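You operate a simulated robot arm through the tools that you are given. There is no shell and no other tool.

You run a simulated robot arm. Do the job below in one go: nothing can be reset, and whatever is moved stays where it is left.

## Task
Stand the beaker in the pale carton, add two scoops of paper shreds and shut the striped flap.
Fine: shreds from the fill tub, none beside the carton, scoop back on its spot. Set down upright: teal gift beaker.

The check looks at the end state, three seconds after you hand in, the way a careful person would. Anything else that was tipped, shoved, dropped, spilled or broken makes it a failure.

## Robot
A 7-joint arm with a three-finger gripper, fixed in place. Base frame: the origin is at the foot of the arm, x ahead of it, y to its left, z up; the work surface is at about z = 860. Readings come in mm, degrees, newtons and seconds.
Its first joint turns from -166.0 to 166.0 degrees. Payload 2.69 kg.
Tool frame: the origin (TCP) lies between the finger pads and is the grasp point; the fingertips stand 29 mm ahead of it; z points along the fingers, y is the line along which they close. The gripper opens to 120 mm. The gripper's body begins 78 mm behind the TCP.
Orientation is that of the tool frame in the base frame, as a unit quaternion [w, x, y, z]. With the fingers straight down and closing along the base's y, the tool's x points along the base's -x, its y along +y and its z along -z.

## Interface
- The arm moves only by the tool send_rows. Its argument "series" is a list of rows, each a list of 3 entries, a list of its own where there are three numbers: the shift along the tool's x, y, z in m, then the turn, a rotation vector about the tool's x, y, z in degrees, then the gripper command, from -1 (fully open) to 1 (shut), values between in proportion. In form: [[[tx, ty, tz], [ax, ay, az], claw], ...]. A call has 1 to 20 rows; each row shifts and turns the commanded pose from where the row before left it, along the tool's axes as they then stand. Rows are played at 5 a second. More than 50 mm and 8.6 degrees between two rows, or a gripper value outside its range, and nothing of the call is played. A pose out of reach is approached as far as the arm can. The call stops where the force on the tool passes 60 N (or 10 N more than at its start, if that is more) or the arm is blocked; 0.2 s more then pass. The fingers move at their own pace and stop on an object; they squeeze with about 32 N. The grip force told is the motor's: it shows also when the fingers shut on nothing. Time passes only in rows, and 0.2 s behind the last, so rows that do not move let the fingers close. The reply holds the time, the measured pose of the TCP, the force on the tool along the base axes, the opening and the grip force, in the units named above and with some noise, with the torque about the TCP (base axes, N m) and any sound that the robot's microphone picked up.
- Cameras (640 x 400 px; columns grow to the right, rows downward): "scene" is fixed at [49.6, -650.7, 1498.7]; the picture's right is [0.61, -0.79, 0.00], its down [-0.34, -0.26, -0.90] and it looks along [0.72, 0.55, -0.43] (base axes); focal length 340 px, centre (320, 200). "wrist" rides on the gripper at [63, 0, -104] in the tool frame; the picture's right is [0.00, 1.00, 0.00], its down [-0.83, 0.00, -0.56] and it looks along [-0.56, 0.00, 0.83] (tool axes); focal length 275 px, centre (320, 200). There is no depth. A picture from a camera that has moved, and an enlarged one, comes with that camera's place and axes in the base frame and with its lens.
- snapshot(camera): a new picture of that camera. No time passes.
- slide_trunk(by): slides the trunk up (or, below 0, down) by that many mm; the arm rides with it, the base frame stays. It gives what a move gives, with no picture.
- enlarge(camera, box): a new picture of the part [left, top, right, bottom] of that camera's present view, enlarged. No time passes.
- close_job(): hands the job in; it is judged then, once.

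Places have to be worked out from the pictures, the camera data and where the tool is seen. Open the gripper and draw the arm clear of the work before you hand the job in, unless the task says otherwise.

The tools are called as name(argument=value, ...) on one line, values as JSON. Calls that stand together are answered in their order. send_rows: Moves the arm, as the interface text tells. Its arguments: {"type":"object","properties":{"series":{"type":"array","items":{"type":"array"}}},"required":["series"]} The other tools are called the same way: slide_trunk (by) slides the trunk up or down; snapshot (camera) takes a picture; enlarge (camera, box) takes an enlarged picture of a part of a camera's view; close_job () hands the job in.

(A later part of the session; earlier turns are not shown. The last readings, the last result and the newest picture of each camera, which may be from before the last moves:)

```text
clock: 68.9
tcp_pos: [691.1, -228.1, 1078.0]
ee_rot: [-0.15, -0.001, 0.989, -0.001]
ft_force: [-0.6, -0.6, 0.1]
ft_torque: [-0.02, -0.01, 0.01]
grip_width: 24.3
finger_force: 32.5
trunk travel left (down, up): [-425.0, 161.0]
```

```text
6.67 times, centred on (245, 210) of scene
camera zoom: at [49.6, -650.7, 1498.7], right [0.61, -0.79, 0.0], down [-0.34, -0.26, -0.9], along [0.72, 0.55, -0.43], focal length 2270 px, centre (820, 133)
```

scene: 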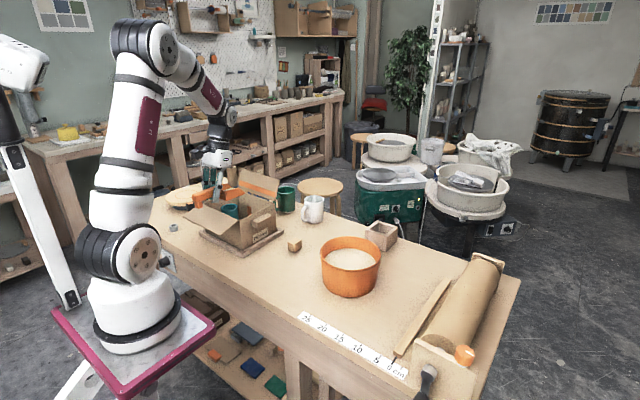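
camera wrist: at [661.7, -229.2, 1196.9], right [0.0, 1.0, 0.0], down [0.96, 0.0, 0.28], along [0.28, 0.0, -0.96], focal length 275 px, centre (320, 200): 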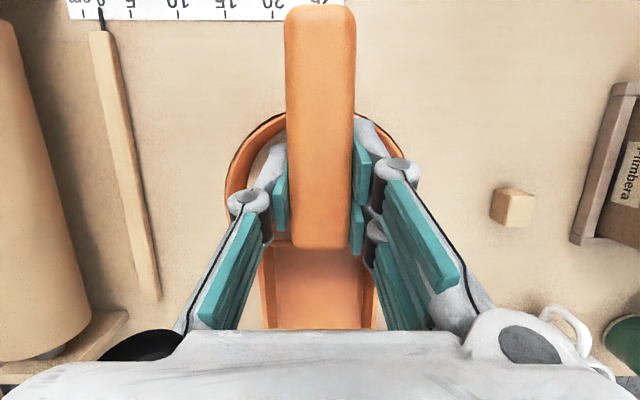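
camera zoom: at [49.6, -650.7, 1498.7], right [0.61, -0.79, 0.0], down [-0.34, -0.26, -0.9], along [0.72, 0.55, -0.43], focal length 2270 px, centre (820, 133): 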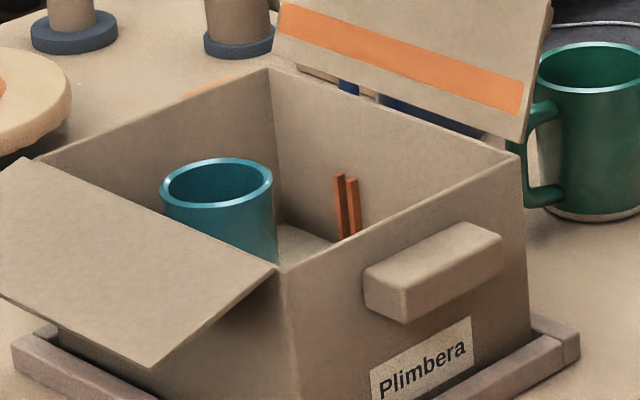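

No spill anywhere, and the scoop is empty. I repeat the dip that went smoothly: pitch down and descend at the near side, at y -233.

send_rows(series=[[[0.00097, -0.005, 0.01289], [0, 6.875, 0], 1], [[-0.00059, 0, 0.01291], [0, 6.875, 0], 1], [[-0.00213, 0, 0.01275], [0, 6.875, 0], 1], [[-0.00362, 0, 0.0124], [0, 6.875, 0], 1], [[-0.01037, 0, 0.01037], [0, 0, 0], 1], [[-0.01037, 0, 0.01037], [0, 0, 0], 1], [[-0.0085, 0, 0.0085], [0, 0, 0], 1], [[0, 0, 0], [0, 0, 0], 1]])

enlarge(camera="scene", box=[315, 215, 395, 270])

```text
clock: 70.7
tcp_pos: [671.8, -236.6, 990.5]
ee_rot: [-0.382, 0.0, 0.924, -0.002]
ft_force: [-0.5, -0.5, -0.4]
ft_torque: [-0.02, 0.01, -0.02]
grip_width: 24.3
finger_force: 31.7
trunk travel left (down, up): [-425.0, 161.0]
```

```text
7.27 times, centred on (355, 242) of scene
camera zoom: at [49.6, -650.7, 1498.7], right [0.61, -0.79, 0.0], down [-0.34, -0.26, -0.9], along [0.72, 0.55, -0.43], focal length 2477 px, centre (66, -109)
```

zoom: 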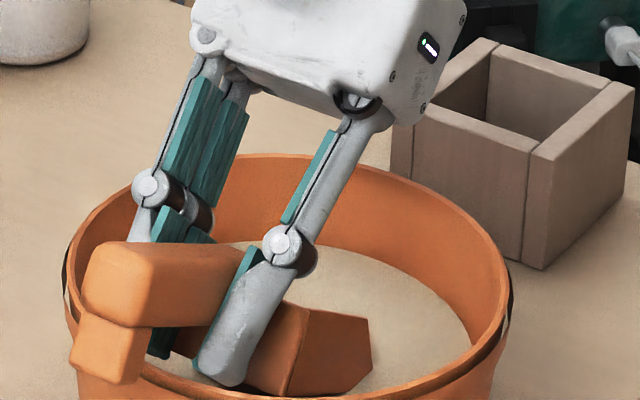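

Same pose as before with no contact yet. I sweep forward through the layer with a 4 mm descent at the start.

send_rows(series=[[[-0.00509, 0.001, -0.00227], [0, 0, 0], 1], [[-0.00509, 0.001, -0.00227], [0, 0, 0], 1], [[-0.00368, 0, -0.00368], [0, 0, 0], 1], [[-0.00368, 0, -0.00368], [0, 0, 0], 1], [[-0.00368, 0, -0.00368], [0, 0, 0], 1], [[-0.00368, 0, -0.00368], [0, 0, 0], 1], [[-0.00368, 0, -0.00368], [0, 0, 0], 1], [[-0.00368, 0, -0.00368], [0, 0, 0], 1], [[0, 0, 0], [0, 0, 0], 1]])

enlarge(camera="scene", box=[315, 215, 395, 270])

enlarge(camera="wrist", box=[250, 220, 395, 335])

```text
clock: 72.7
tcp_pos: [712.6, -232.8, 985.0]
ee_rot: [-0.381, 0.0, 0.925, -0.002]
ft_force: [-4.4, -1.3, 11.3]
ft_torque: [-0.06, -0.72, -0.03]
grip_width: 24.4
finger_force: 32.3
trunk travel left (down, up): [-425.0, 161.0]
```

```text
7.27 times, centred on (355, 242) of scene
camera zoom: at [49.6, -650.7, 1498.7], right [0.61, -0.79, 0.0], down [-0.34, -0.26, -0.9], along [0.72, 0.55, -0.43], focal length 2477 px, centre (66, -109)
```

zoom: 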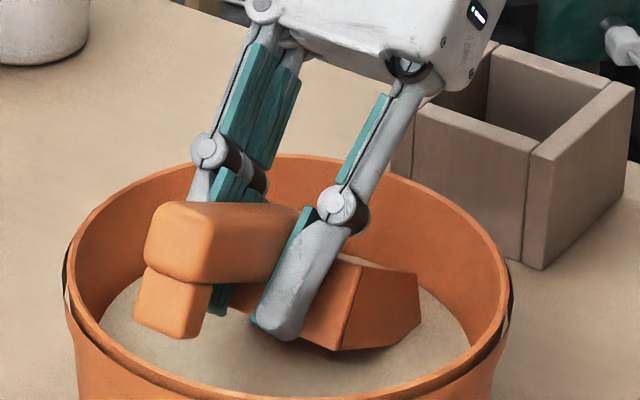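

```text
3.48 times, centred on (322, 278) of wrist
camera zoom: at [741.3, -233.6, 1103.2], right [0.0, 1.0, 0.0], down [0.98, 0.0, -0.19], along [-0.19, 0.0, -0.98], focal length 958 px, centre (311, -70)
```

zoom: 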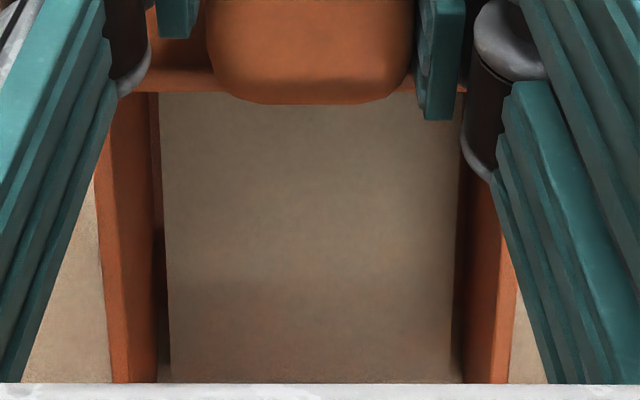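

The bowl is loaded again. I level it, retreating and rising as before, and compare the load with the first one.

send_rows(series=[[[0.00714, 0, 0.00035], [0, -5.5, 0], 1], [[0.00714, 0, -0.00033], [0, -5.5, 0], 1], [[0.00708, 0, -0.00102], [0, -5.5, 0], 1], [[0.00695, 0, -0.00169], [0, -5.5, 0], 1], [[0.00675, 0, -0.00235], [0, -5.5, 0], 1], [[0.006, 0, -0.0191], [0, 0, 0], 1], [[0.006, 0, -0.0191], [0, 0, 0], 1], [[0.006, 0, -0.0191], [0, 0, 0], 1], [[0, 0, 0], [0, 0, 0], 1]])

enlarge(camera="scene", box=[335, 200, 380, 232])

enlarge(camera="wrist", box=[250, 220, 395, 335])

enlarge(camera="scene", box=[300, 190, 410, 310])

```text
clock: 74.7
tcp_pos: [687.4, -231.8, 1069.3]
ee_rot: [-0.15, 0.0, 0.989, -0.002]
ft_force: [-0.3, 0.0, -0.1]
ft_torque: [0.01, -0.02, 0.0]
grip_width: 24.5
finger_force: 31.8
trunk travel left (down, up): [-425.0, 161.0]
```

```text
12.50 times, centred on (358, 216) of scene
camera zoom: at [49.6, -650.7, 1498.7], right [0.61, -0.79, 0.0], down [-0.34, -0.26, -0.9], along [0.72, 0.55, -0.43], focal length 4257 px, centre (-149, 0)
```

zoom: 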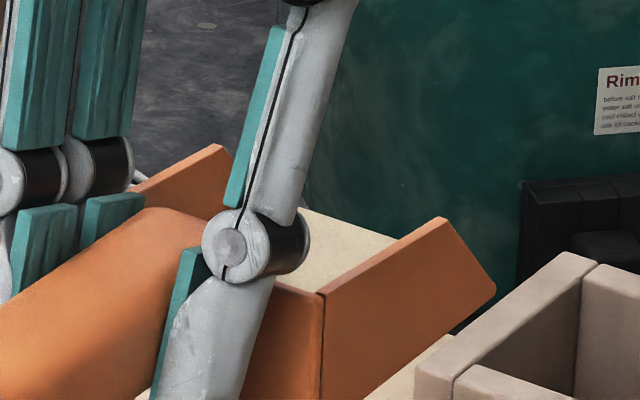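

```text
3.48 times, centred on (322, 278) of wrist
camera zoom: at [658.2, -232.7, 1187.3], right [0.0, 1.0, 0.0], down [0.96, 0.0, 0.28], along [0.28, 0.0, -0.96], focal length 958 px, centre (311, -70)
```

zoom: 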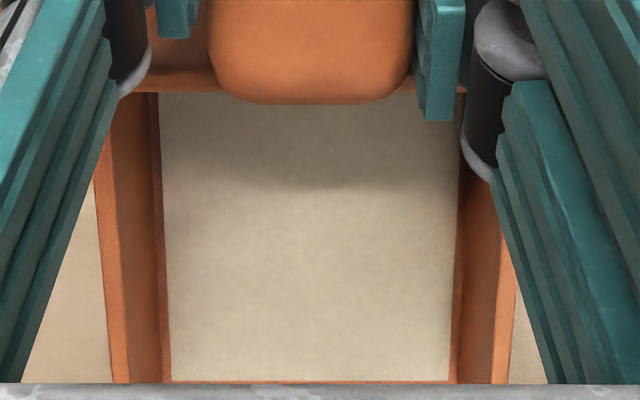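

```text
3.33 times, centred on (355, 250) of scene
camera zoom: at [49.6, -650.7, 1498.7], right [0.61, -0.79, 0.0], down [-0.34, -0.26, -0.9], along [0.72, 0.55, -0.43], focal length 1135 px, centre (203, 33)
```

zoom: 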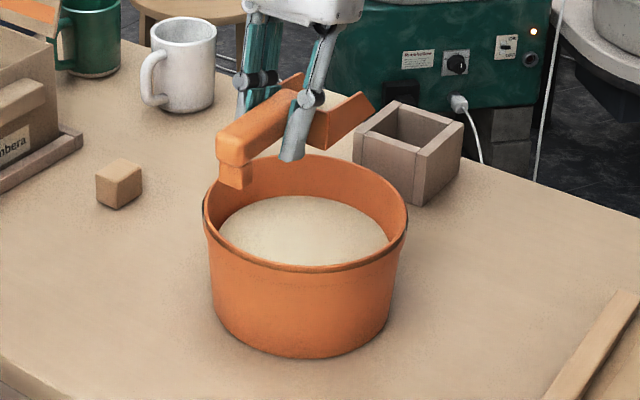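

The second load matches the first, and the table is clean. I carry it level to the carton, to y of about 183.

send_rows(series=[[[0.0012, 0.0067, 0.0003], [0, 0, 0], 1], [[0.0024, 0.0134, 0.0006], [0, 0, 0], 1], [[0.0048, 0.0268, 0.0012], [0, 0, 0], 1], [[0.0048, 0.0268, 0.0012], [0, 0, 0], 1], [[0.0048, 0.0268, 0.0012], [0, 0, 0], 1], [[0.0048, 0.0268, 0.0012], [0, 0, 0], 1], [[0.0048, 0.0268, 0.0012], [0, 0, 0], 1], [[0.0048, 0.0268, 0.0012], [0, 0, 0], 1], [[0.0048, 0.0268, 0.0012], [0, 0, 0], 1], [[0.0048, 0.0268, 0.0012], [0, 0, 0], 1], [[0.0048, 0.0268, 0.0012], [0, 0, 0], 1], [[0.0048, 0.0268, 0.0012], [0, 0, 0], 1], [[0.0048, 0.0268, 0.0012], [0, 0, 0], 1], [[0.0048, 0.0268, 0.0012], [0, 0, 0], 1], [[0.0048, 0.0268, 0.0012], [0, 0, 0], 1], [[0.0048, 0.0268, 0.0012], [0, 0, 0], 1], [[0.0024, 0.0134, 0.0006], [0, 0, 0], 1], [[0.0012, 0.0067, 0.0003], [0, 0, 0], 1], [[0, 0, 0], [0, 0, 0], 1]])

enlarge(camera="wrist", box=[240, 220, 400, 335])

```text
clock: 78.7
tcp_pos: [611.4, 181.2, 1072.5]
ee_rot: [-0.15, 0.0, 0.989, -0.001]
ft_force: [-0.2, -0.4, -1.1]
ft_torque: [-0.01, 0.0, -0.01]
grip_width: 24.1
finger_force: 32.0
trunk travel left (down, up): [-425.0, 161.0]
```

```text
3.48 times, centred on (320, 278) of wrist
camera zoom: at [581.2, 181.6, 1190.6], right [0.0, 1.0, 0.0], down [0.96, 0.0, 0.28], along [0.28, 0.0, -0.96], focal length 958 px, centre (320, -70)
```

zoom: 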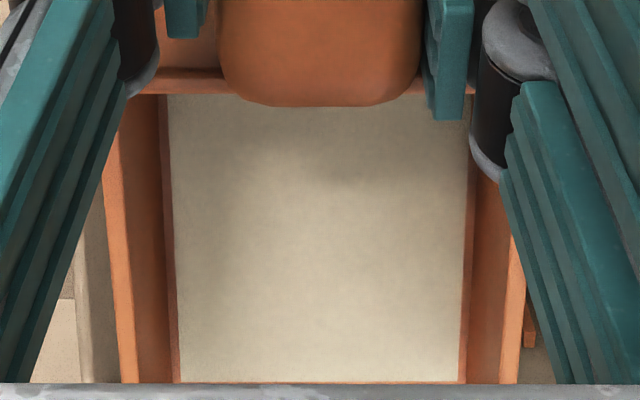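

The load is intact at (611, 181, 1072), the same pose as the first pour. I pitch down over the carton with the same motion, plus a few degrees more to make sure it empties.

send_rows(series=[[[-0.0026, 0, -0.00208], [0, 5, 0], 1], [[-0.00311, 0, -0.00216], [0, 5, 0], 1], [[-0.00376, 0, -0.00252], [0, 5, 0], 1], [[-0.00416, 0, -0.00277], [0, 5, 0], 1], [[-0.00476, 0, -0.00315], [0, 5, 0], 1], [[-0.00518, 0, -0.00353], [0, 5, 0], 1], [[-0.00489, 0, -0.00474], [0, 5, 0], 1], [[-0.00367, 0, -0.00626], [0, 5, 0], 1], [[-0.00293, 0, -0.00702], [0, 5, 0], 1], [[0, 0, 0], [0, 0, 0], 1], [[0, 0, 0], [0, 0, 0], 1], [[0, 0, 0], [0, 0, 0], 1]])

enlarge(camera="wrist", box=[240, 220, 400, 335])

enlarge(camera="scene", box=[180, 130, 310, 250])

```text
clock: 81.3
tcp_pos: [660.2, 181.1, 1075.0]
ee_rot: [-0.517, 0.001, 0.856, 0.0]
ft_force: [0.5, -0.1, -0.4]
ft_torque: [0.0, -0.04, 0.02]
grip_width: 24.1
finger_force: 32.0
trunk travel left (down, up): [-425.0, 161.0]
```

```text
3.48 times, centred on (320, 278) of wrist
camera zoom: at [723.2, 181.7, 1179.4], right [0.0, 1.0, 0.0], down [0.88, 0.0, -0.48], along [-0.48, 0.0, -0.88], focal length 958 px, centre (320, -70)
```

zoom: 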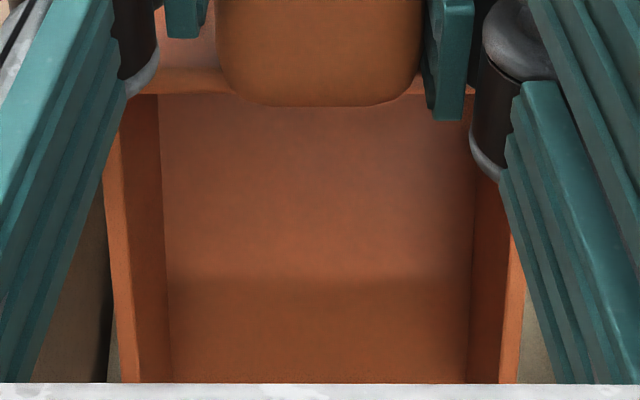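

```text
3.33 times, centred on (245, 190) of scene
camera zoom: at [49.6, -650.7, 1498.7], right [0.61, -0.79, 0.0], down [-0.34, -0.26, -0.9], along [0.72, 0.55, -0.43], focal length 1135 px, centre (570, 233)
```

zoom: 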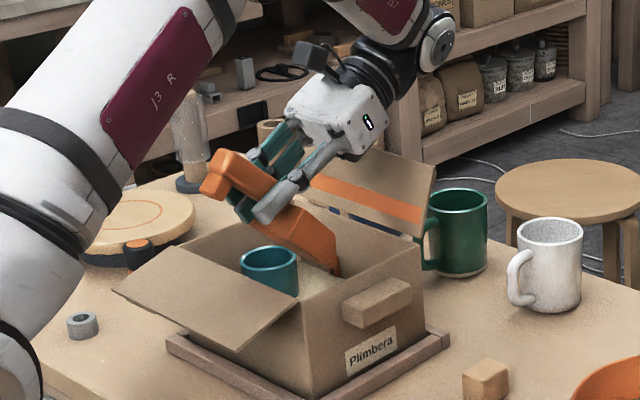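

Both scoops are in and the bowl is clean. I level the scoop while backing up, and carry it to above its original spot.

send_rows(series=[[[0.0054, 0, 0.0039], [0, -6.43, 0], 1], [[0.0058, 0, 0.0033], [0, -6.43, 0], 1], [[0.0062, 0, 0.0026], [0, -6.43, 0], 1], [[0.0064, 0, 0.0019], [0, -6.43, 0], 1], [[0.0066, 0, 0.0012], [0, -6.43, 0], 1], [[0.0067, 0, 0.00045], [0, -6.43, 0], 1], [[0.0067, 0, -0.0003], [0, -6.43, 0], 1], [[-0.004, -0.03575, 0.0113], [0, 0, 0], 1], [[-0.004, -0.03575, 0.0113], [0, 0, 0], 1], [[-0.004, -0.03575, 0.0113], [0, 0, 0], 1], [[-0.004, -0.03575, 0.0113], [0, 0, 0], 1], [[-0.004, -0.03575, 0.0113], [0, 0, 0], 1], [[-0.004, -0.03575, 0.0113], [0, 0, 0], 1], [[-0.004, -0.03575, 0.0113], [0, 0, 0], 1], [[-0.004, -0.03575, 0.0113], [0, 0, 0], 1], [[0, 0, 0], [0, 0, 0], 1]])

snapshot(camera="wrist")

enlarge(camera="scene", box=[250, 190, 350, 270])

enlarge(camera="scene", box=[190, 170, 300, 260])

```text
clock: 84.7
tcp_pos: [625.5, -104.6, 999.7]
ee_rot: [-0.15, 0.0, 0.989, -0.001]
ft_force: [0.2, 0.1, -0.8]
ft_torque: [0.0, 0.0, 0.0]
grip_width: 24.5
finger_force: 31.9
trunk travel left (down, up): [-425.0, 161.0]
```

```text
taken
camera wrist: at [595.1, -105.3, 1117.8], right [0.0, 1.0, 0.0], down [0.96, 0.0, 0.28], along [0.28, 0.0, -0.96], focal length 275 px, centre (320, 200)
```

wrist: 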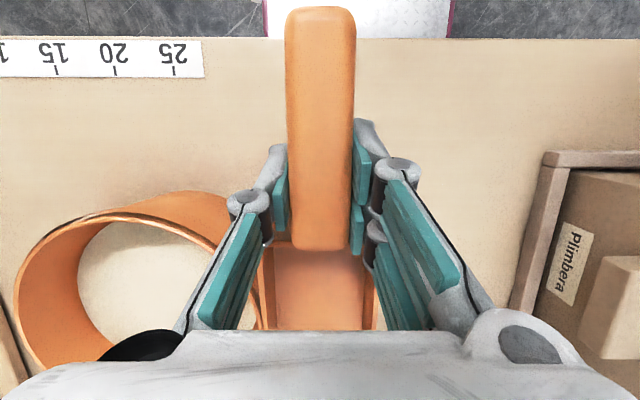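

```text
5.00 times, centred on (300, 230) of scene
camera zoom: at [49.6, -650.7, 1498.7], right [0.61, -0.79, 0.0], down [-0.34, -0.26, -0.9], along [0.72, 0.55, -0.43], focal length 1703 px, centre (420, 50)
```

zoom: 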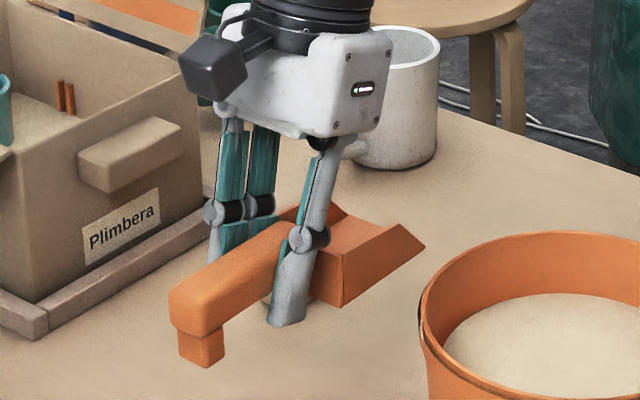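

```text
4.44 times, centred on (245, 215) of scene
camera zoom: at [49.6, -650.7, 1498.7], right [0.61, -0.79, 0.0], down [-0.34, -0.26, -0.9], along [0.72, 0.55, -0.43], focal length 1513 px, centre (653, 133)
```

zoom: 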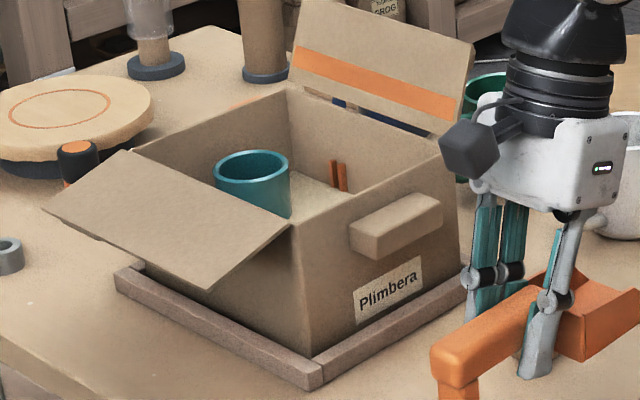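

Shreds are at a higher level in the carton now. The scoop hangs level, slid about 8 mm back in the grip, so its spot corresponds to TCP x of about 610. I shift there and lower to just above the bench.

send_rows(series=[[[-0.00242, 0, 0.0181], [0, 0, 0], 1], [[-0.00242, 0, 0.0181], [0, 0, 0], 1], [[-0.00242, 0, 0.0181], [0, 0, 0], 1], [[-0.00242, 0, 0.0181], [0, 0, 0], 1], [[-0.00242, 0, 0.0181], [0, 0, 0], 1], [[0, 0, 0], [0, 0, 0], 1]])

enlarge(camera="scene", box=[260, 250, 335, 300])

snapshot(camera="wrist")

```text
clock: 86.1
tcp_pos: [606.3, -104.3, 909.7]
ee_rot: [-0.151, 0.001, 0.988, -0.001]
ft_force: [0.6, 0.8, -0.5]
ft_torque: [-0.01, 0.0, 0.02]
grip_width: 24.3
finger_force: 32.2
trunk travel left (down, up): [-425.0, 161.0]
```

```text
8.00 times, centred on (298, 275) of scene
camera zoom: at [49.6, -650.7, 1498.7], right [0.61, -0.79, 0.0], down [-0.34, -0.26, -0.9], along [0.72, 0.55, -0.43], focal length 2724 px, centre (500, -400)
```

zoom: 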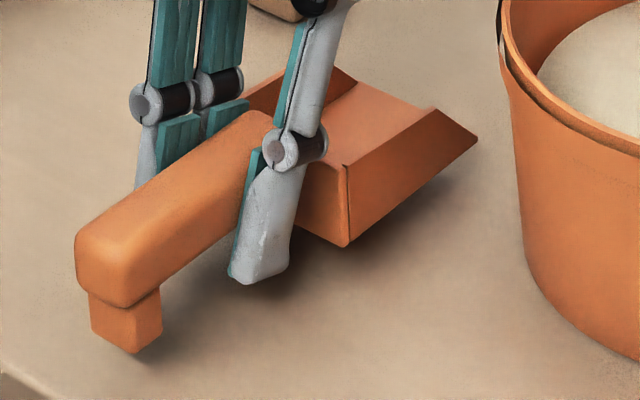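

```text
taken
camera wrist: at [576.7, -105.0, 1028.9], right [0.0, 1.0, 0.0], down [0.96, 0.0, 0.28], along [0.28, 0.0, -0.96], focal length 275 px, centre (320, 200)
```

wrist: 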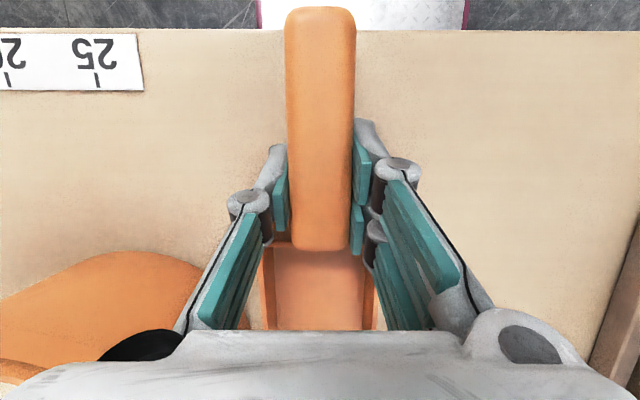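

Comparing with the original view in the same crop, the scoop needs about +5.5 mm in x and 16–18 mm of lowering. I shift and lower 8 mm, then go on in small steps until contact.

send_rows(series=[[[-0.00382, 0, 0.003], [0, 0, 0], 1], [[-0.00382, 0, 0.003], [0, 0, 0], 1], [[0, 0, 0], [0, 0, 0], 1]])

send_rows(series=[[[-0.0006, 0, 0.00191], [0, 0, 0], 1], [[-0.0006, 0, 0.00191], [0, 0, 0], 1], [[0, 0, 0], [0, 0, 0], 1]])

```text
clock: 86.9
tcp_pos: [613.2, -104.8, 901.9]
ee_rot: [-0.15, 0.0, 0.989, -0.001]
ft_force: [0.1, -0.2, -0.7]
ft_torque: [-0.03, -0.02, -0.01]
grip_width: 24.5
finger_force: 32.3
trunk travel left (down, up): [-425.0, 161.0]
```

```text
clock: 87.7
tcp_pos: [611.9, -104.9, 898.8]
ee_rot: [-0.15, 0.0, 0.989, -0.001]
ft_force: [0.6, 0.7, -0.5]
ft_torque: [0.0, 0.01, -0.04]
grip_width: 24.3
finger_force: 32.3
trunk travel left (down, up): [-425.0, 161.0]
```

No contact at about 898.5. I continue in 1 mm steps.

send_rows(series=[[[-0.0003, 0, 0.00095], [0, 0, 0], 1], [[-0.0003, 0, 0.00095], [0, 0, 0], 1], [[0, 0, 0], [0, 0, 0], 1]])

enlarge(camera="scene", box=[260, 250, 335, 300])

```text
clock: 88.5
tcp_pos: [612.6, -106.4, 895.7]
ee_rot: [-0.151, 0.0, 0.989, -0.001]
ft_force: [0.2, 0.6, -0.9]
ft_torque: [0.03, 0.01, -0.01]
grip_width: 24.3
finger_force: 32.4
trunk travel left (down, up): [-425.0, 161.0]
```

```text
8.00 times, centred on (298, 275) of scene
camera zoom: at [49.6, -650.7, 1498.7], right [0.61, -0.79, 0.0], down [-0.34, -0.26, -0.9], along [0.72, 0.55, -0.43], focal length 2724 px, centre (500, -400)
```

zoom: 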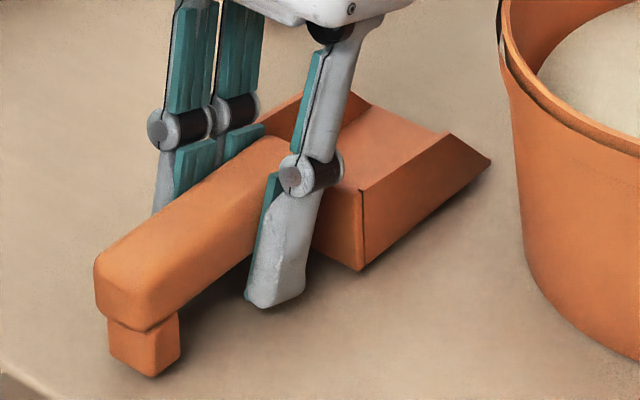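

The scoop needs about 3 mm more down, 2 mm back and a slight tip-down trim. I apply that in two small rows while watching for contact.

send_rows(series=[[[0.0016, 0, 0.0015], [0, 0.7, 0], 1], [[-0.0003, 0.0005, 0.00095], [0, 0, 0], 1], [[0, 0, 0], [0, 0, 0], 1]])

send_rows(series=[[[-0.0003, 0, 0.00095], [0, 0, 0], 1], [[0, 0, 0], [0, 0, 0], 1]])

enlarge(camera="scene", box=[260, 250, 335, 300])

```text
clock: 89.3
tcp_pos: [610.6, -105.3, 895.1]
ee_rot: [-0.156, 0.0, 0.988, -0.001]
ft_force: [-0.6, 0.1, -1.2]
ft_torque: [0.0, 0.0, 0.01]
grip_width: 24.5
finger_force: 32.2
trunk travel left (down, up): [-425.0, 161.0]
```

```text
clock: 89.9
tcp_pos: [610.4, -104.8, 893.2]
ee_rot: [-0.156, 0.0, 0.988, -0.001]
ft_force: [0.9, 0.3, 6.2]
ft_torque: [0.16, -0.12, 0.02]
grip_width: 24.1
finger_force: 32.4
trunk travel left (down, up): [-425.0, 161.0]
```

```text
8.00 times, centred on (298, 275) of scene
camera zoom: at [49.6, -650.7, 1498.7], right [0.61, -0.79, 0.0], down [-0.34, -0.26, -0.9], along [0.72, 0.55, -0.43], focal length 2724 px, centre (500, -400)
```

zoom: 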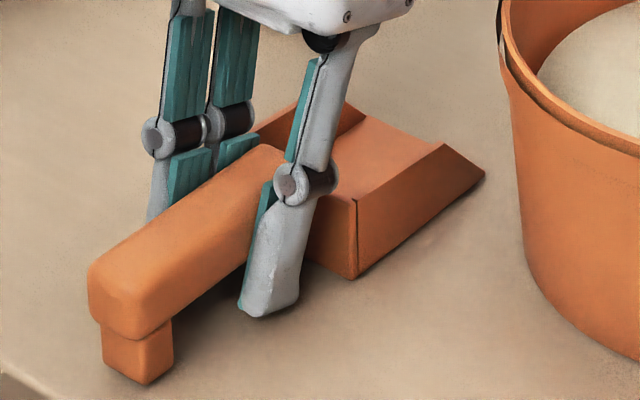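

The front finger just touches the bench and the scoop is within 1–2 mm of it, matching its original outline. I ease up half a millimetre and open the fingers gently.

send_rows(series=[[[-0.0008, 0, -0.0009], [0, 0, 0], 1], [[0, 0, 0], [0, 0, 0], 0.55], [[0, 0, 0], [0, 0, 0], 0.45], [[0, 0, 0], [0, 0, 0], 0.3], [[0, 0, 0], [0, 0, 0], 0.1], [[0, 0, 0], [0, 0, 0], 0.0], [[0, 0, 0], [0, 0, 0], 0.0]])

enlarge(camera="scene", box=[260, 250, 335, 300])

snapshot(camera="wrist")

```text
clock: 91.5
tcp_pos: [611.6, -105.8, 894.7]
ee_rot: [-0.156, 0.0, 0.988, 0.0]
ft_force: [0.2, -0.2, -0.1]
ft_torque: [-0.03, 0.01, -0.01]
grip_width: 60.1
finger_force: 0.1
trunk travel left (down, up): [-425.0, 161.0]
```

```text
8.00 times, centred on (298, 275) of scene
camera zoom: at [49.6, -650.7, 1498.7], right [0.61, -0.79, 0.0], down [-0.34, -0.26, -0.9], along [0.72, 0.55, -0.43], focal length 2724 px, centre (500, -400)
```

zoom: 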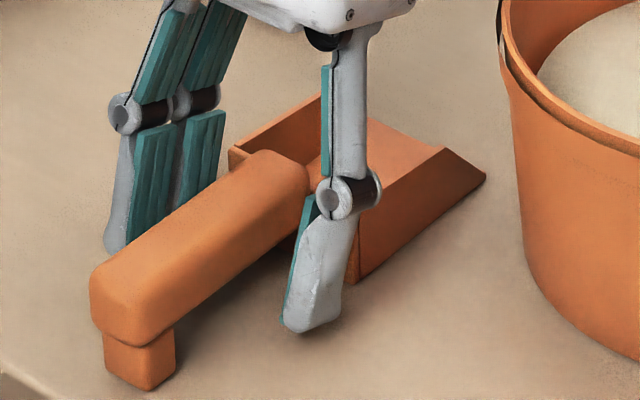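

```text
taken
camera wrist: at [583.5, -105.5, 1012.7], right [0.0, 1.0, 0.0], down [0.96, 0.0, 0.27], along [0.27, 0.0, -0.96], focal length 275 px, centre (320, 200)
```

wrist: 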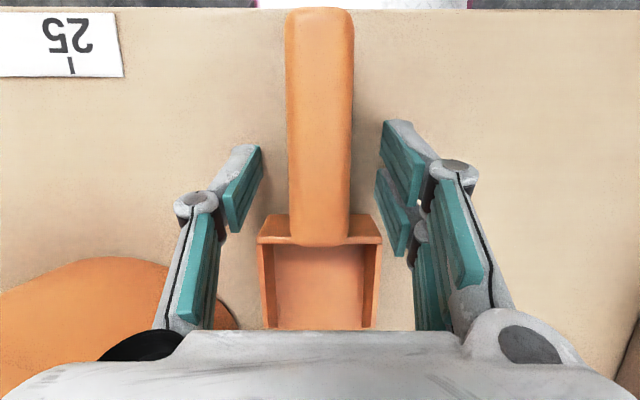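

The scoop sits exactly on its original outline (tip and foot within 1–2 px). I rise straight up with the fingers clear of the handle, then bring the tool back to vertical.

send_rows(series=[[[0.0046, 0, -0.0143], [0, 0, 0], 0.0], [[0.0062, 0, -0.019], [0, 0, 0], 0.0], [[0.0099, 0, -0.0304], [0, 0, 0], 0.0], [[0.0099, 0, -0.0304], [0, 0, 0], 0.0], [[0.0099, 0, -0.0304], [0, 0, 0], 0.0], [[0.0099, 0, -0.0304], [0, 0, 0], 0.0], [[0.0099, 0, -0.0304], [0, 0, 0], 0.0], [[0.0099, 0, -0.0304], [0, 0, 0], 0.0], [[0.0099, 0, -0.0304], [0, 0, 0], 0.0], [[0, 0, 0], [0, -6, 0], 0.5], [[0, 0, 0], [0, -6, 0], 1], [[0, 0, 0], [0, -6, 0], 1], [[0, 0, 0], [0, 0, 0], 1]])

snapshot(camera="wrist")

enlarge(camera="scene", box=[170, 170, 400, 310])

```text
clock: 94.3
tcp_pos: [611.3, -103.8, 1154.4]
ee_rot: [0.0, 0.001, 1.0, 0.0]
ft_force: [0.0, -0.6, -0.1]
ft_torque: [-0.01, -0.03, -0.01]
grip_width: 0.0
finger_force: 28.9
trunk travel left (down, up): [-425.0, 161.0]
```

```text
taken
camera wrist: at [548.0, -104.1, 1257.7], right [0.0, 1.0, 0.0], down [0.83, 0.01, 0.56], along [0.56, 0.0, -0.83], focal length 275 px, centre (320, 200)
```

wrist: 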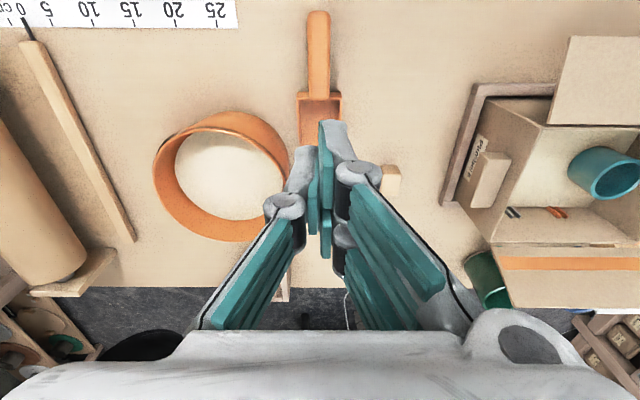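

```text
2.78 times, centred on (285, 240) of scene
camera zoom: at [49.6, -650.7, 1498.7], right [0.61, -0.79, 0.0], down [-0.34, -0.26, -0.9], along [0.72, 0.55, -0.43], focal length 948 px, centre (417, 89)
```

zoom: 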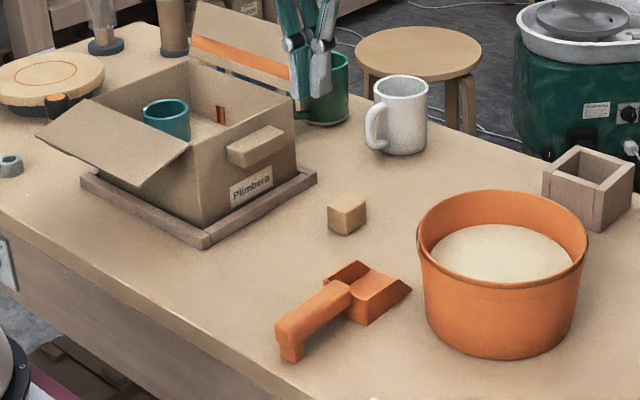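

Scoop and bench look right. Next is the striped flap, which stands up from the far wall (hinge about x 805, top edge about x 835, z 1056). I move with closed fingers high over the carton to behind the flap.

send_rows(series=[[[-0.0274, 0.0326, 0], [0, 0, 0], 1], [[-0.0274, 0.0326, 0], [0, 0, 0], 1], [[-0.0274, 0.0326, 0], [0, 0, 0], 1], [[-0.0274, 0.0326, 0], [0, 0, 0], 1], [[-0.0274, 0.0326, 0], [0, 0, 0], 1], [[-0.0274, 0.0326, 0], [0, 0, 0], 1], [[-0.0274, 0.0326, 0], [0, 0, 0], 1], [[-0.0274, 0.0326, 0], [0, 0, 0], 1], [[-0.0274, 0.0326, 0], [0, 0, 0], 1], [[-0.0274, 0.0326, 0], [0, 0, 0], 1], [[0, 0, 0], [0, 0, 0], 1]])

snapshot(camera="wrist")

enlarge(camera="scene", box=[180, 90, 330, 250])

```text
clock: 96.7
tcp_pos: [883.7, 222.0, 1153.5]
ee_rot: [0.0, 0.0, 1.0, 0.0]
ft_force: [-0.1, 0.6, -0.9]
ft_torque: [0.0, 0.02, 0.02]
grip_width: 0.0
finger_force: 28.7
trunk travel left (down, up): [-425.0, 161.0]
```

```text
taken
camera wrist: at [819.7, 222.2, 1257.4], right [0.0, 1.0, 0.0], down [0.83, 0.01, 0.56], along [0.56, 0.0, -0.83], focal length 275 px, centre (320, 200)
```

wrist: 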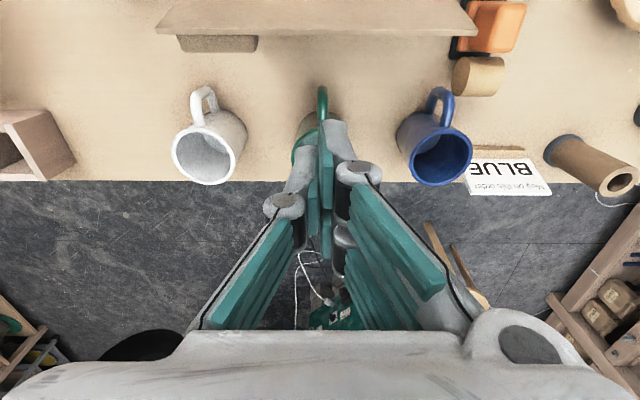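

```text
2.50 times, centred on (255, 170) of scene
camera zoom: at [49.6, -650.7, 1498.7], right [0.61, -0.79, 0.0], down [-0.34, -0.26, -0.9], along [0.72, 0.55, -0.43], focal length 851 px, centre (482, 275)
```

zoom: 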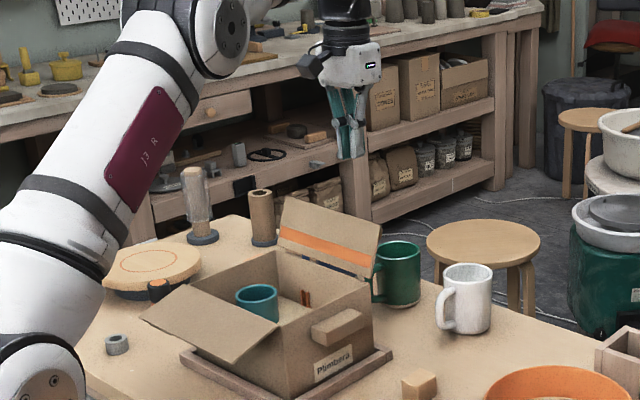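

The flap's top edge is at x about 828, y 122–319. The mugs behind stay well below (tops about z 970). I lower the closed fingers behind the flap to TCP z of about 1055.

send_rows(series=[[[0, 0, 0.03], [0, 0, 0], 1], [[0, 0, 0.03], [0, 0, 0], 1], [[0, 0, 0.025], [0, 0, 0], 1], [[0, 0, 0.012], [0, 0, 0], 1], [[0, 0, 0], [0, 0, 0], 1]])

enlarge(camera="scene", box=[200, 110, 310, 250])

snapshot(camera="wrist")

```text
clock: 97.9
tcp_pos: [882.4, 221.4, 1056.0]
ee_rot: [0.0, -0.001, 1.0, -0.001]
ft_force: [-1.1, 0.0, -0.2]
ft_torque: [-0.04, -0.01, -0.02]
grip_width: 0.1
finger_force: 28.7
trunk travel left (down, up): [-425.0, 161.0]
```

```text
2.86 times, centred on (255, 180) of scene
camera zoom: at [49.6, -650.7, 1498.7], right [0.61, -0.79, 0.0], down [-0.34, -0.26, -0.9], along [0.72, 0.55, -0.43], focal length 973 px, centre (506, 257)
```

zoom: 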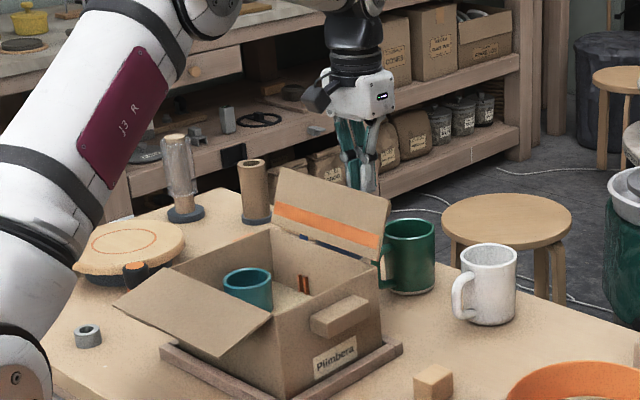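

```text
taken
camera wrist: at [820.0, 221.5, 1161.5], right [0.0, 1.0, 0.0], down [0.83, 0.01, 0.56], along [0.56, 0.0, -0.83], focal length 275 px, centre (320, 200)
```

wrist: 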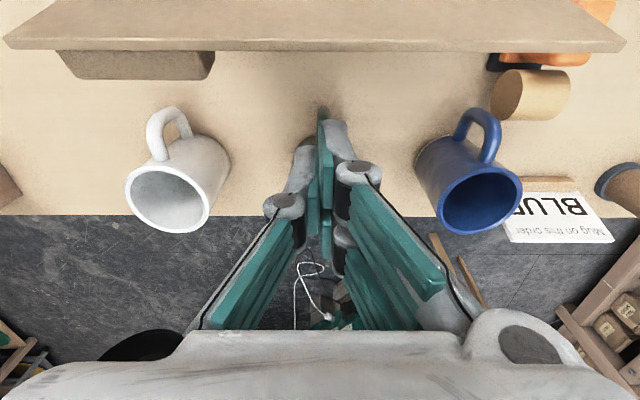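

The fingers are behind the flap and clear of the mugs. I push toward -x gently until they meet the flap and beyond, checking the force.

send_rows(series=[[[0.015, 0, 0], [0, 0, 0], 1], [[0.015, 0, 0], [0, 0, 0], 1], [[0.01, 0, 0], [0, 0, 0], 1], [[0.008, 0, 0], [0, 0, 0], 1], [[0.008, 0, 0], [0, 0, 0], 1], [[0, 0, 0], [0, 0, 0], 1]])

enlarge(camera="scene", box=[200, 130, 310, 250])

```text
clock: 99.3
tcp_pos: [828.6, 221.3, 1055.6]
ee_rot: [0.001, 0.0, 1.0, 0.0]
ft_force: [0.3, 0.9, -0.1]
ft_torque: [0.02, -0.01, 0.0]
grip_width: 0.0
finger_force: 28.3
trunk travel left (down, up): [-425.0, 161.0]
```

```text
3.33 times, centred on (255, 190) of scene
camera zoom: at [49.6, -650.7, 1498.7], right [0.61, -0.79, 0.0], down [-0.34, -0.26, -0.9], along [0.72, 0.55, -0.43], focal length 1135 px, centre (537, 233)
```

zoom: 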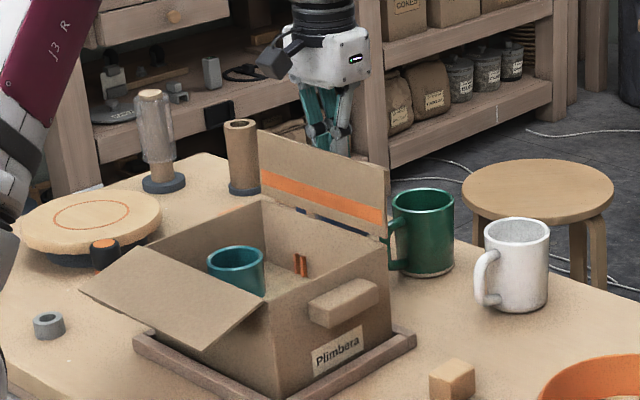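

The flap is already turning upright with almost no force. I keep pushing toward -x.

send_rows(series=[[[0.008, 0, 0], [0, 0, 0], 1], [[0.008, 0, 0], [0, 0, 0], 1], [[0.008, 0, 0], [0, 0, 0], 1], [[0.008, 0, 0], [0, 0, 0], 1], [[0.008, 0, 0], [0, 0, 0], 1], [[0, 0, 0], [0, 0, 0], 1]])

enlarge(camera="scene", box=[200, 130, 310, 250])

```text
clock: 100.7
tcp_pos: [789.0, 221.8, 1056.3]
ee_rot: [0.0, 0.0, 1.0, -0.001]
ft_force: [0.0, 0.1, 0.6]
ft_torque: [-0.01, -0.02, -0.01]
grip_width: 0.2
finger_force: 28.8
trunk travel left (down, up): [-425.0, 161.0]
```

```text
3.33 times, centred on (255, 190) of scene
camera zoom: at [49.6, -650.7, 1498.7], right [0.61, -0.79, 0.0], down [-0.34, -0.26, -0.9], along [0.72, 0.55, -0.43], focal length 1135 px, centre (537, 233)
```

zoom: 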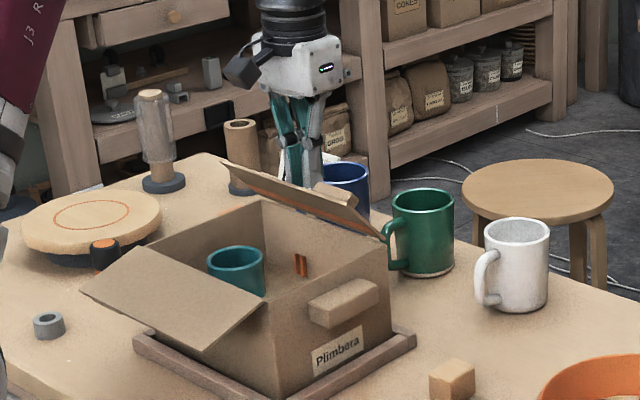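

The flap leans inward now. I follow it over, moving -x and down together to fold it shut.

send_rows(series=[[[0.008, 0, 0.004], [0, 0, 0], 1], [[0.008, 0, 0.006], [0, 0, 0], 1], [[0.006, 0, 0.008], [0, 0, 0], 1], [[0.005, 0, 0.008], [0, 0, 0], 1], [[0, 0, 0], [0, 0, 0], 1]])

enlarge(camera="scene", box=[200, 130, 310, 250])

snapshot(camera="wrist")

```text
clock: 101.9
tcp_pos: [762.1, 221.3, 1029.8]
ee_rot: [-0.001, 0.0, 1.0, 0.0]
ft_force: [-0.5, 0.8, 0.0]
ft_torque: [0.03, -0.02, 0.01]
grip_width: 0.1
finger_force: 28.8
trunk travel left (down, up): [-425.0, 161.0]
```

```text
3.33 times, centred on (255, 190) of scene
camera zoom: at [49.6, -650.7, 1498.7], right [0.61, -0.79, 0.0], down [-0.34, -0.26, -0.9], along [0.72, 0.55, -0.43], focal length 1135 px, centre (537, 233)
```

zoom: 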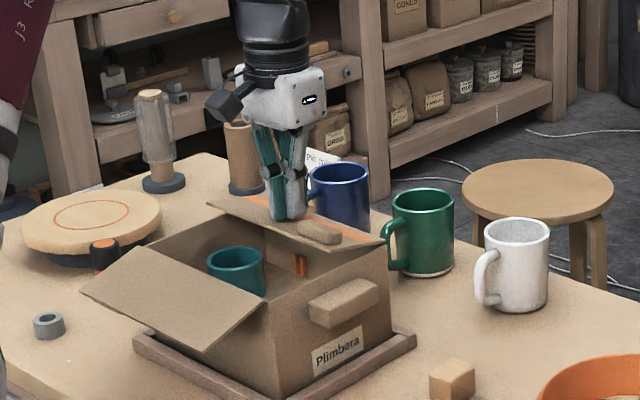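

```text
taken
camera wrist: at [699.5, 221.0, 1134.0], right [-0.01, 1.0, 0.0], down [0.83, 0.01, 0.56], along [0.56, 0.0, -0.83], focal length 275 px, centre (320, 200)
```

wrist: 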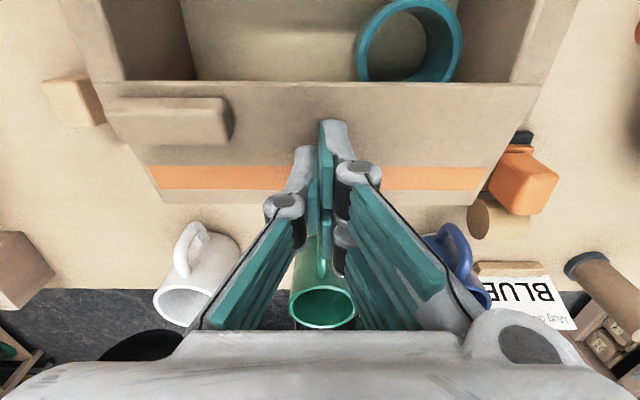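

The flap is about 30° from shut, with no resistance. I press down further in small steps.

send_rows(series=[[[0.004, 0, 0.007], [0, 0, 0], 1], [[0.003, 0, 0.006], [0, 0, 0], 1], [[0, 0, 0.005], [0, 0, 0], 1], [[0, 0, 0], [0, 0, 0], 1]])

enlarge(camera="scene", box=[200, 130, 310, 250])

```text
clock: 102.9
tcp_pos: [755.3, 220.6, 1015.1]
ee_rot: [0.003, 0.0, 1.0, 0.0]
ft_force: [-3.3, -0.1, 33.2]
ft_torque: [0.05, -0.16, -0.06]
grip_width: 5.9
finger_force: 28.8
trunk travel left (down, up): [-425.0, 161.0]
```

```text
3.33 times, centred on (255, 190) of scene
camera zoom: at [49.6, -650.7, 1498.7], right [0.61, -0.79, 0.0], down [-0.34, -0.26, -0.9], along [0.72, 0.55, -0.43], focal length 1135 px, centre (537, 233)
```

zoom: 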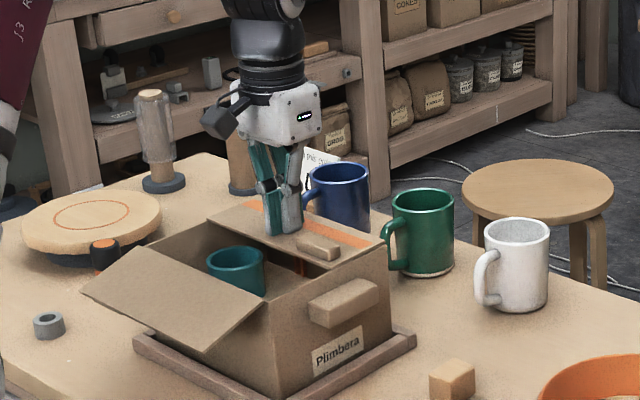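

The force jumped to 33 N with the flap looking shut. I ease up and inspect it closely.

send_rows(series=[[[0, 0, -0.006], [0, 0, 0], 1], [[0, 0, 0], [0, 0, 0], 1]])

enlarge(camera="scene", box=[215, 170, 285, 230])

snapshot(camera="wrist")

```text
clock: 103.5
tcp_pos: [755.0, 221.1, 1015.8]
ee_rot: [-0.003, 0.0, 1.0, -0.002]
ft_force: [0.3, -0.7, -0.6]
ft_torque: [-0.01, -0.02, 0.01]
grip_width: 0.0
finger_force: 28.5
trunk travel left (down, up): [-425.0, 161.0]
```

```text
6.67 times, centred on (250, 200) of scene
camera zoom: at [49.6, -650.7, 1498.7], right [0.61, -0.79, 0.0], down [-0.34, -0.26, -0.9], along [0.72, 0.55, -0.43], focal length 2270 px, centre (787, 200)
```

zoom: 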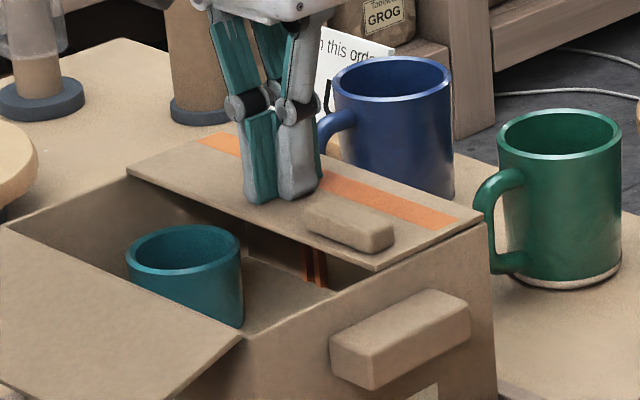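

```text
taken
camera wrist: at [692.1, 221.0, 1120.5], right [0.0, 1.0, 0.0], down [0.83, 0.01, 0.55], along [0.55, 0.0, -0.83], focal length 275 px, centre (320, 200)
```

wrist: 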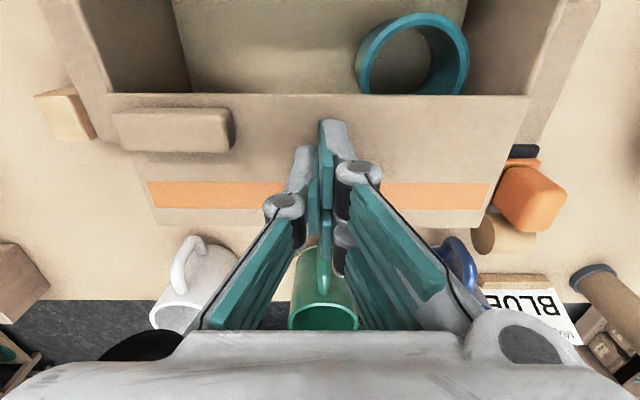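

The flap's free corner lies right on the carton rim, so it is shut, with the beaker upright beneath. I lift off and check that it stays down.

send_rows(series=[[[0, 0, -0.01], [0, 0, 0], 1], [[0, 0, -0.02], [0, 0, 0], 1], [[0, 0, -0.03], [0, 0, 0], 1], [[0, 0, -0.04], [0, 0, 0], 1], [[0, 0, -0.04], [0, 0, 0], 1], [[0, 0, 0], [0, 0, 0], 1], [[0, 0, 0], [0, 0, 0], 1], [[0, 0, 0], [0, 0, 0], 1]])

enlarge(camera="scene", box=[195, 165, 295, 250])

snapshot(camera="wrist")

```text
clock: 105.3
tcp_pos: [753.1, 221.1, 1158.7]
ee_rot: [0.001, 0.0, 1.0, -0.001]
ft_force: [-0.1, 0.0, -1.2]
ft_torque: [-0.02, -0.01, 0.02]
grip_width: 0.2
finger_force: 28.5
trunk travel left (down, up): [-425.0, 161.0]
```

```text
4.71 times, centred on (245, 208) of scene
camera zoom: at [49.6, -650.7, 1498.7], right [0.61, -0.79, 0.0], down [-0.34, -0.26, -0.9], along [0.72, 0.55, -0.43], focal length 1602 px, centre (673, 165)
```

zoom: 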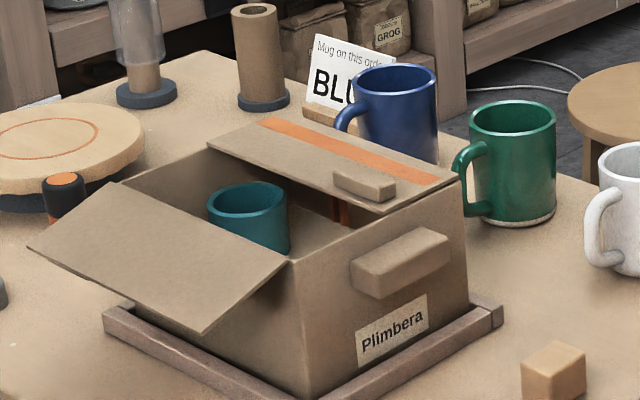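

```text
taken
camera wrist: at [690.2, 221.1, 1262.6], right [0.0, 1.0, 0.0], down [0.83, 0.01, 0.56], along [0.56, 0.0, -0.83], focal length 275 px, centre (320, 200)
```

wrist: 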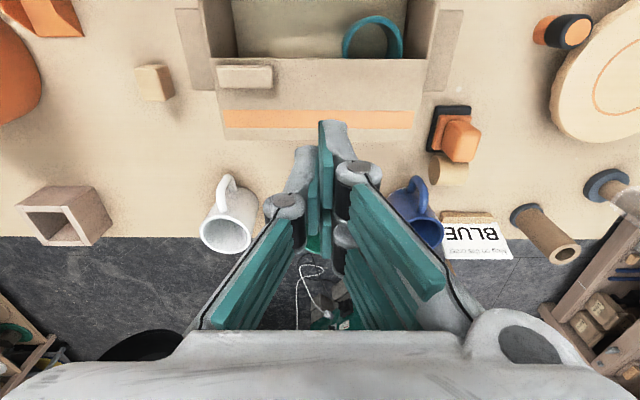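

The flap stays down after lift-off. I zoom in hard on its free edge to see whether any gap remains.

enlarge(camera="scene", box=[255, 195, 300, 225])

enlarge(camera="scene", box=[220, 185, 280, 225])

enlarge(camera="wrist", box=[170, 0, 480, 150])

```text
13.33 times, centred on (278, 210) of scene
camera zoom: at [49.6, -650.7, 1498.7], right [0.61, -0.79, 0.0], down [-0.34, -0.26, -0.9], along [0.72, 0.55, -0.43], focal length 4540 px, centre (887, 67)
```

zoom: 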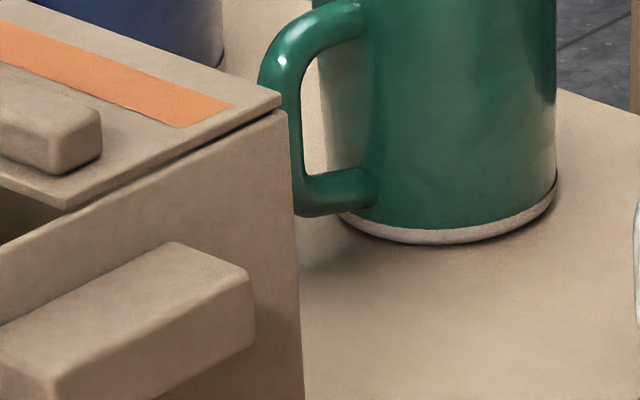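

```text
10.00 times, centred on (250, 205) of scene
camera zoom: at [49.6, -650.7, 1498.7], right [0.61, -0.79, 0.0], down [-0.34, -0.26, -0.9], along [0.72, 0.55, -0.43], focal length 3405 px, centre (1020, 150)
```

zoom: 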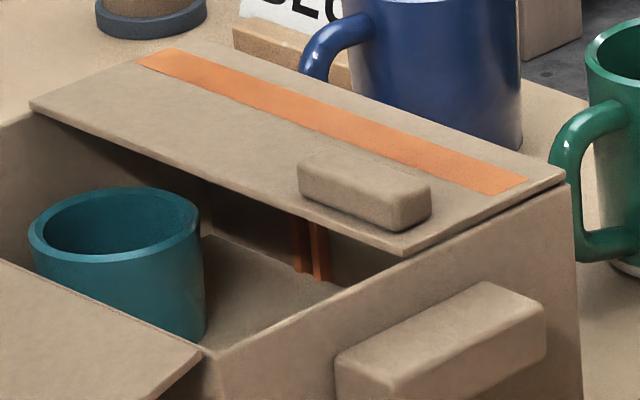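

```text
2.06 times, centred on (325, 75) of wrist
camera zoom: at [690.2, 221.1, 1262.6], right [0.0, 1.0, 0.0], down [0.83, 0.01, 0.56], along [0.56, 0.0, -0.83], focal length 568 px, centre (310, 458)
```

zoom: 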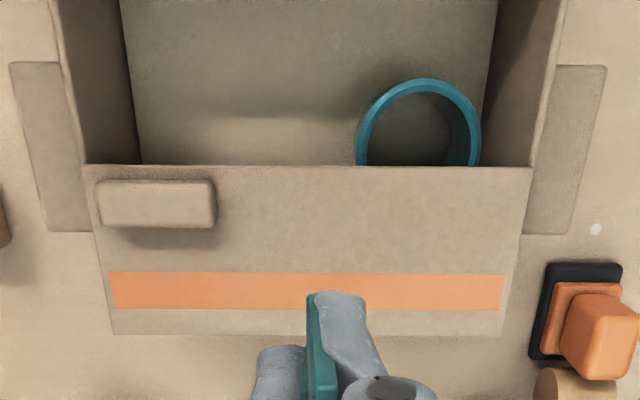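

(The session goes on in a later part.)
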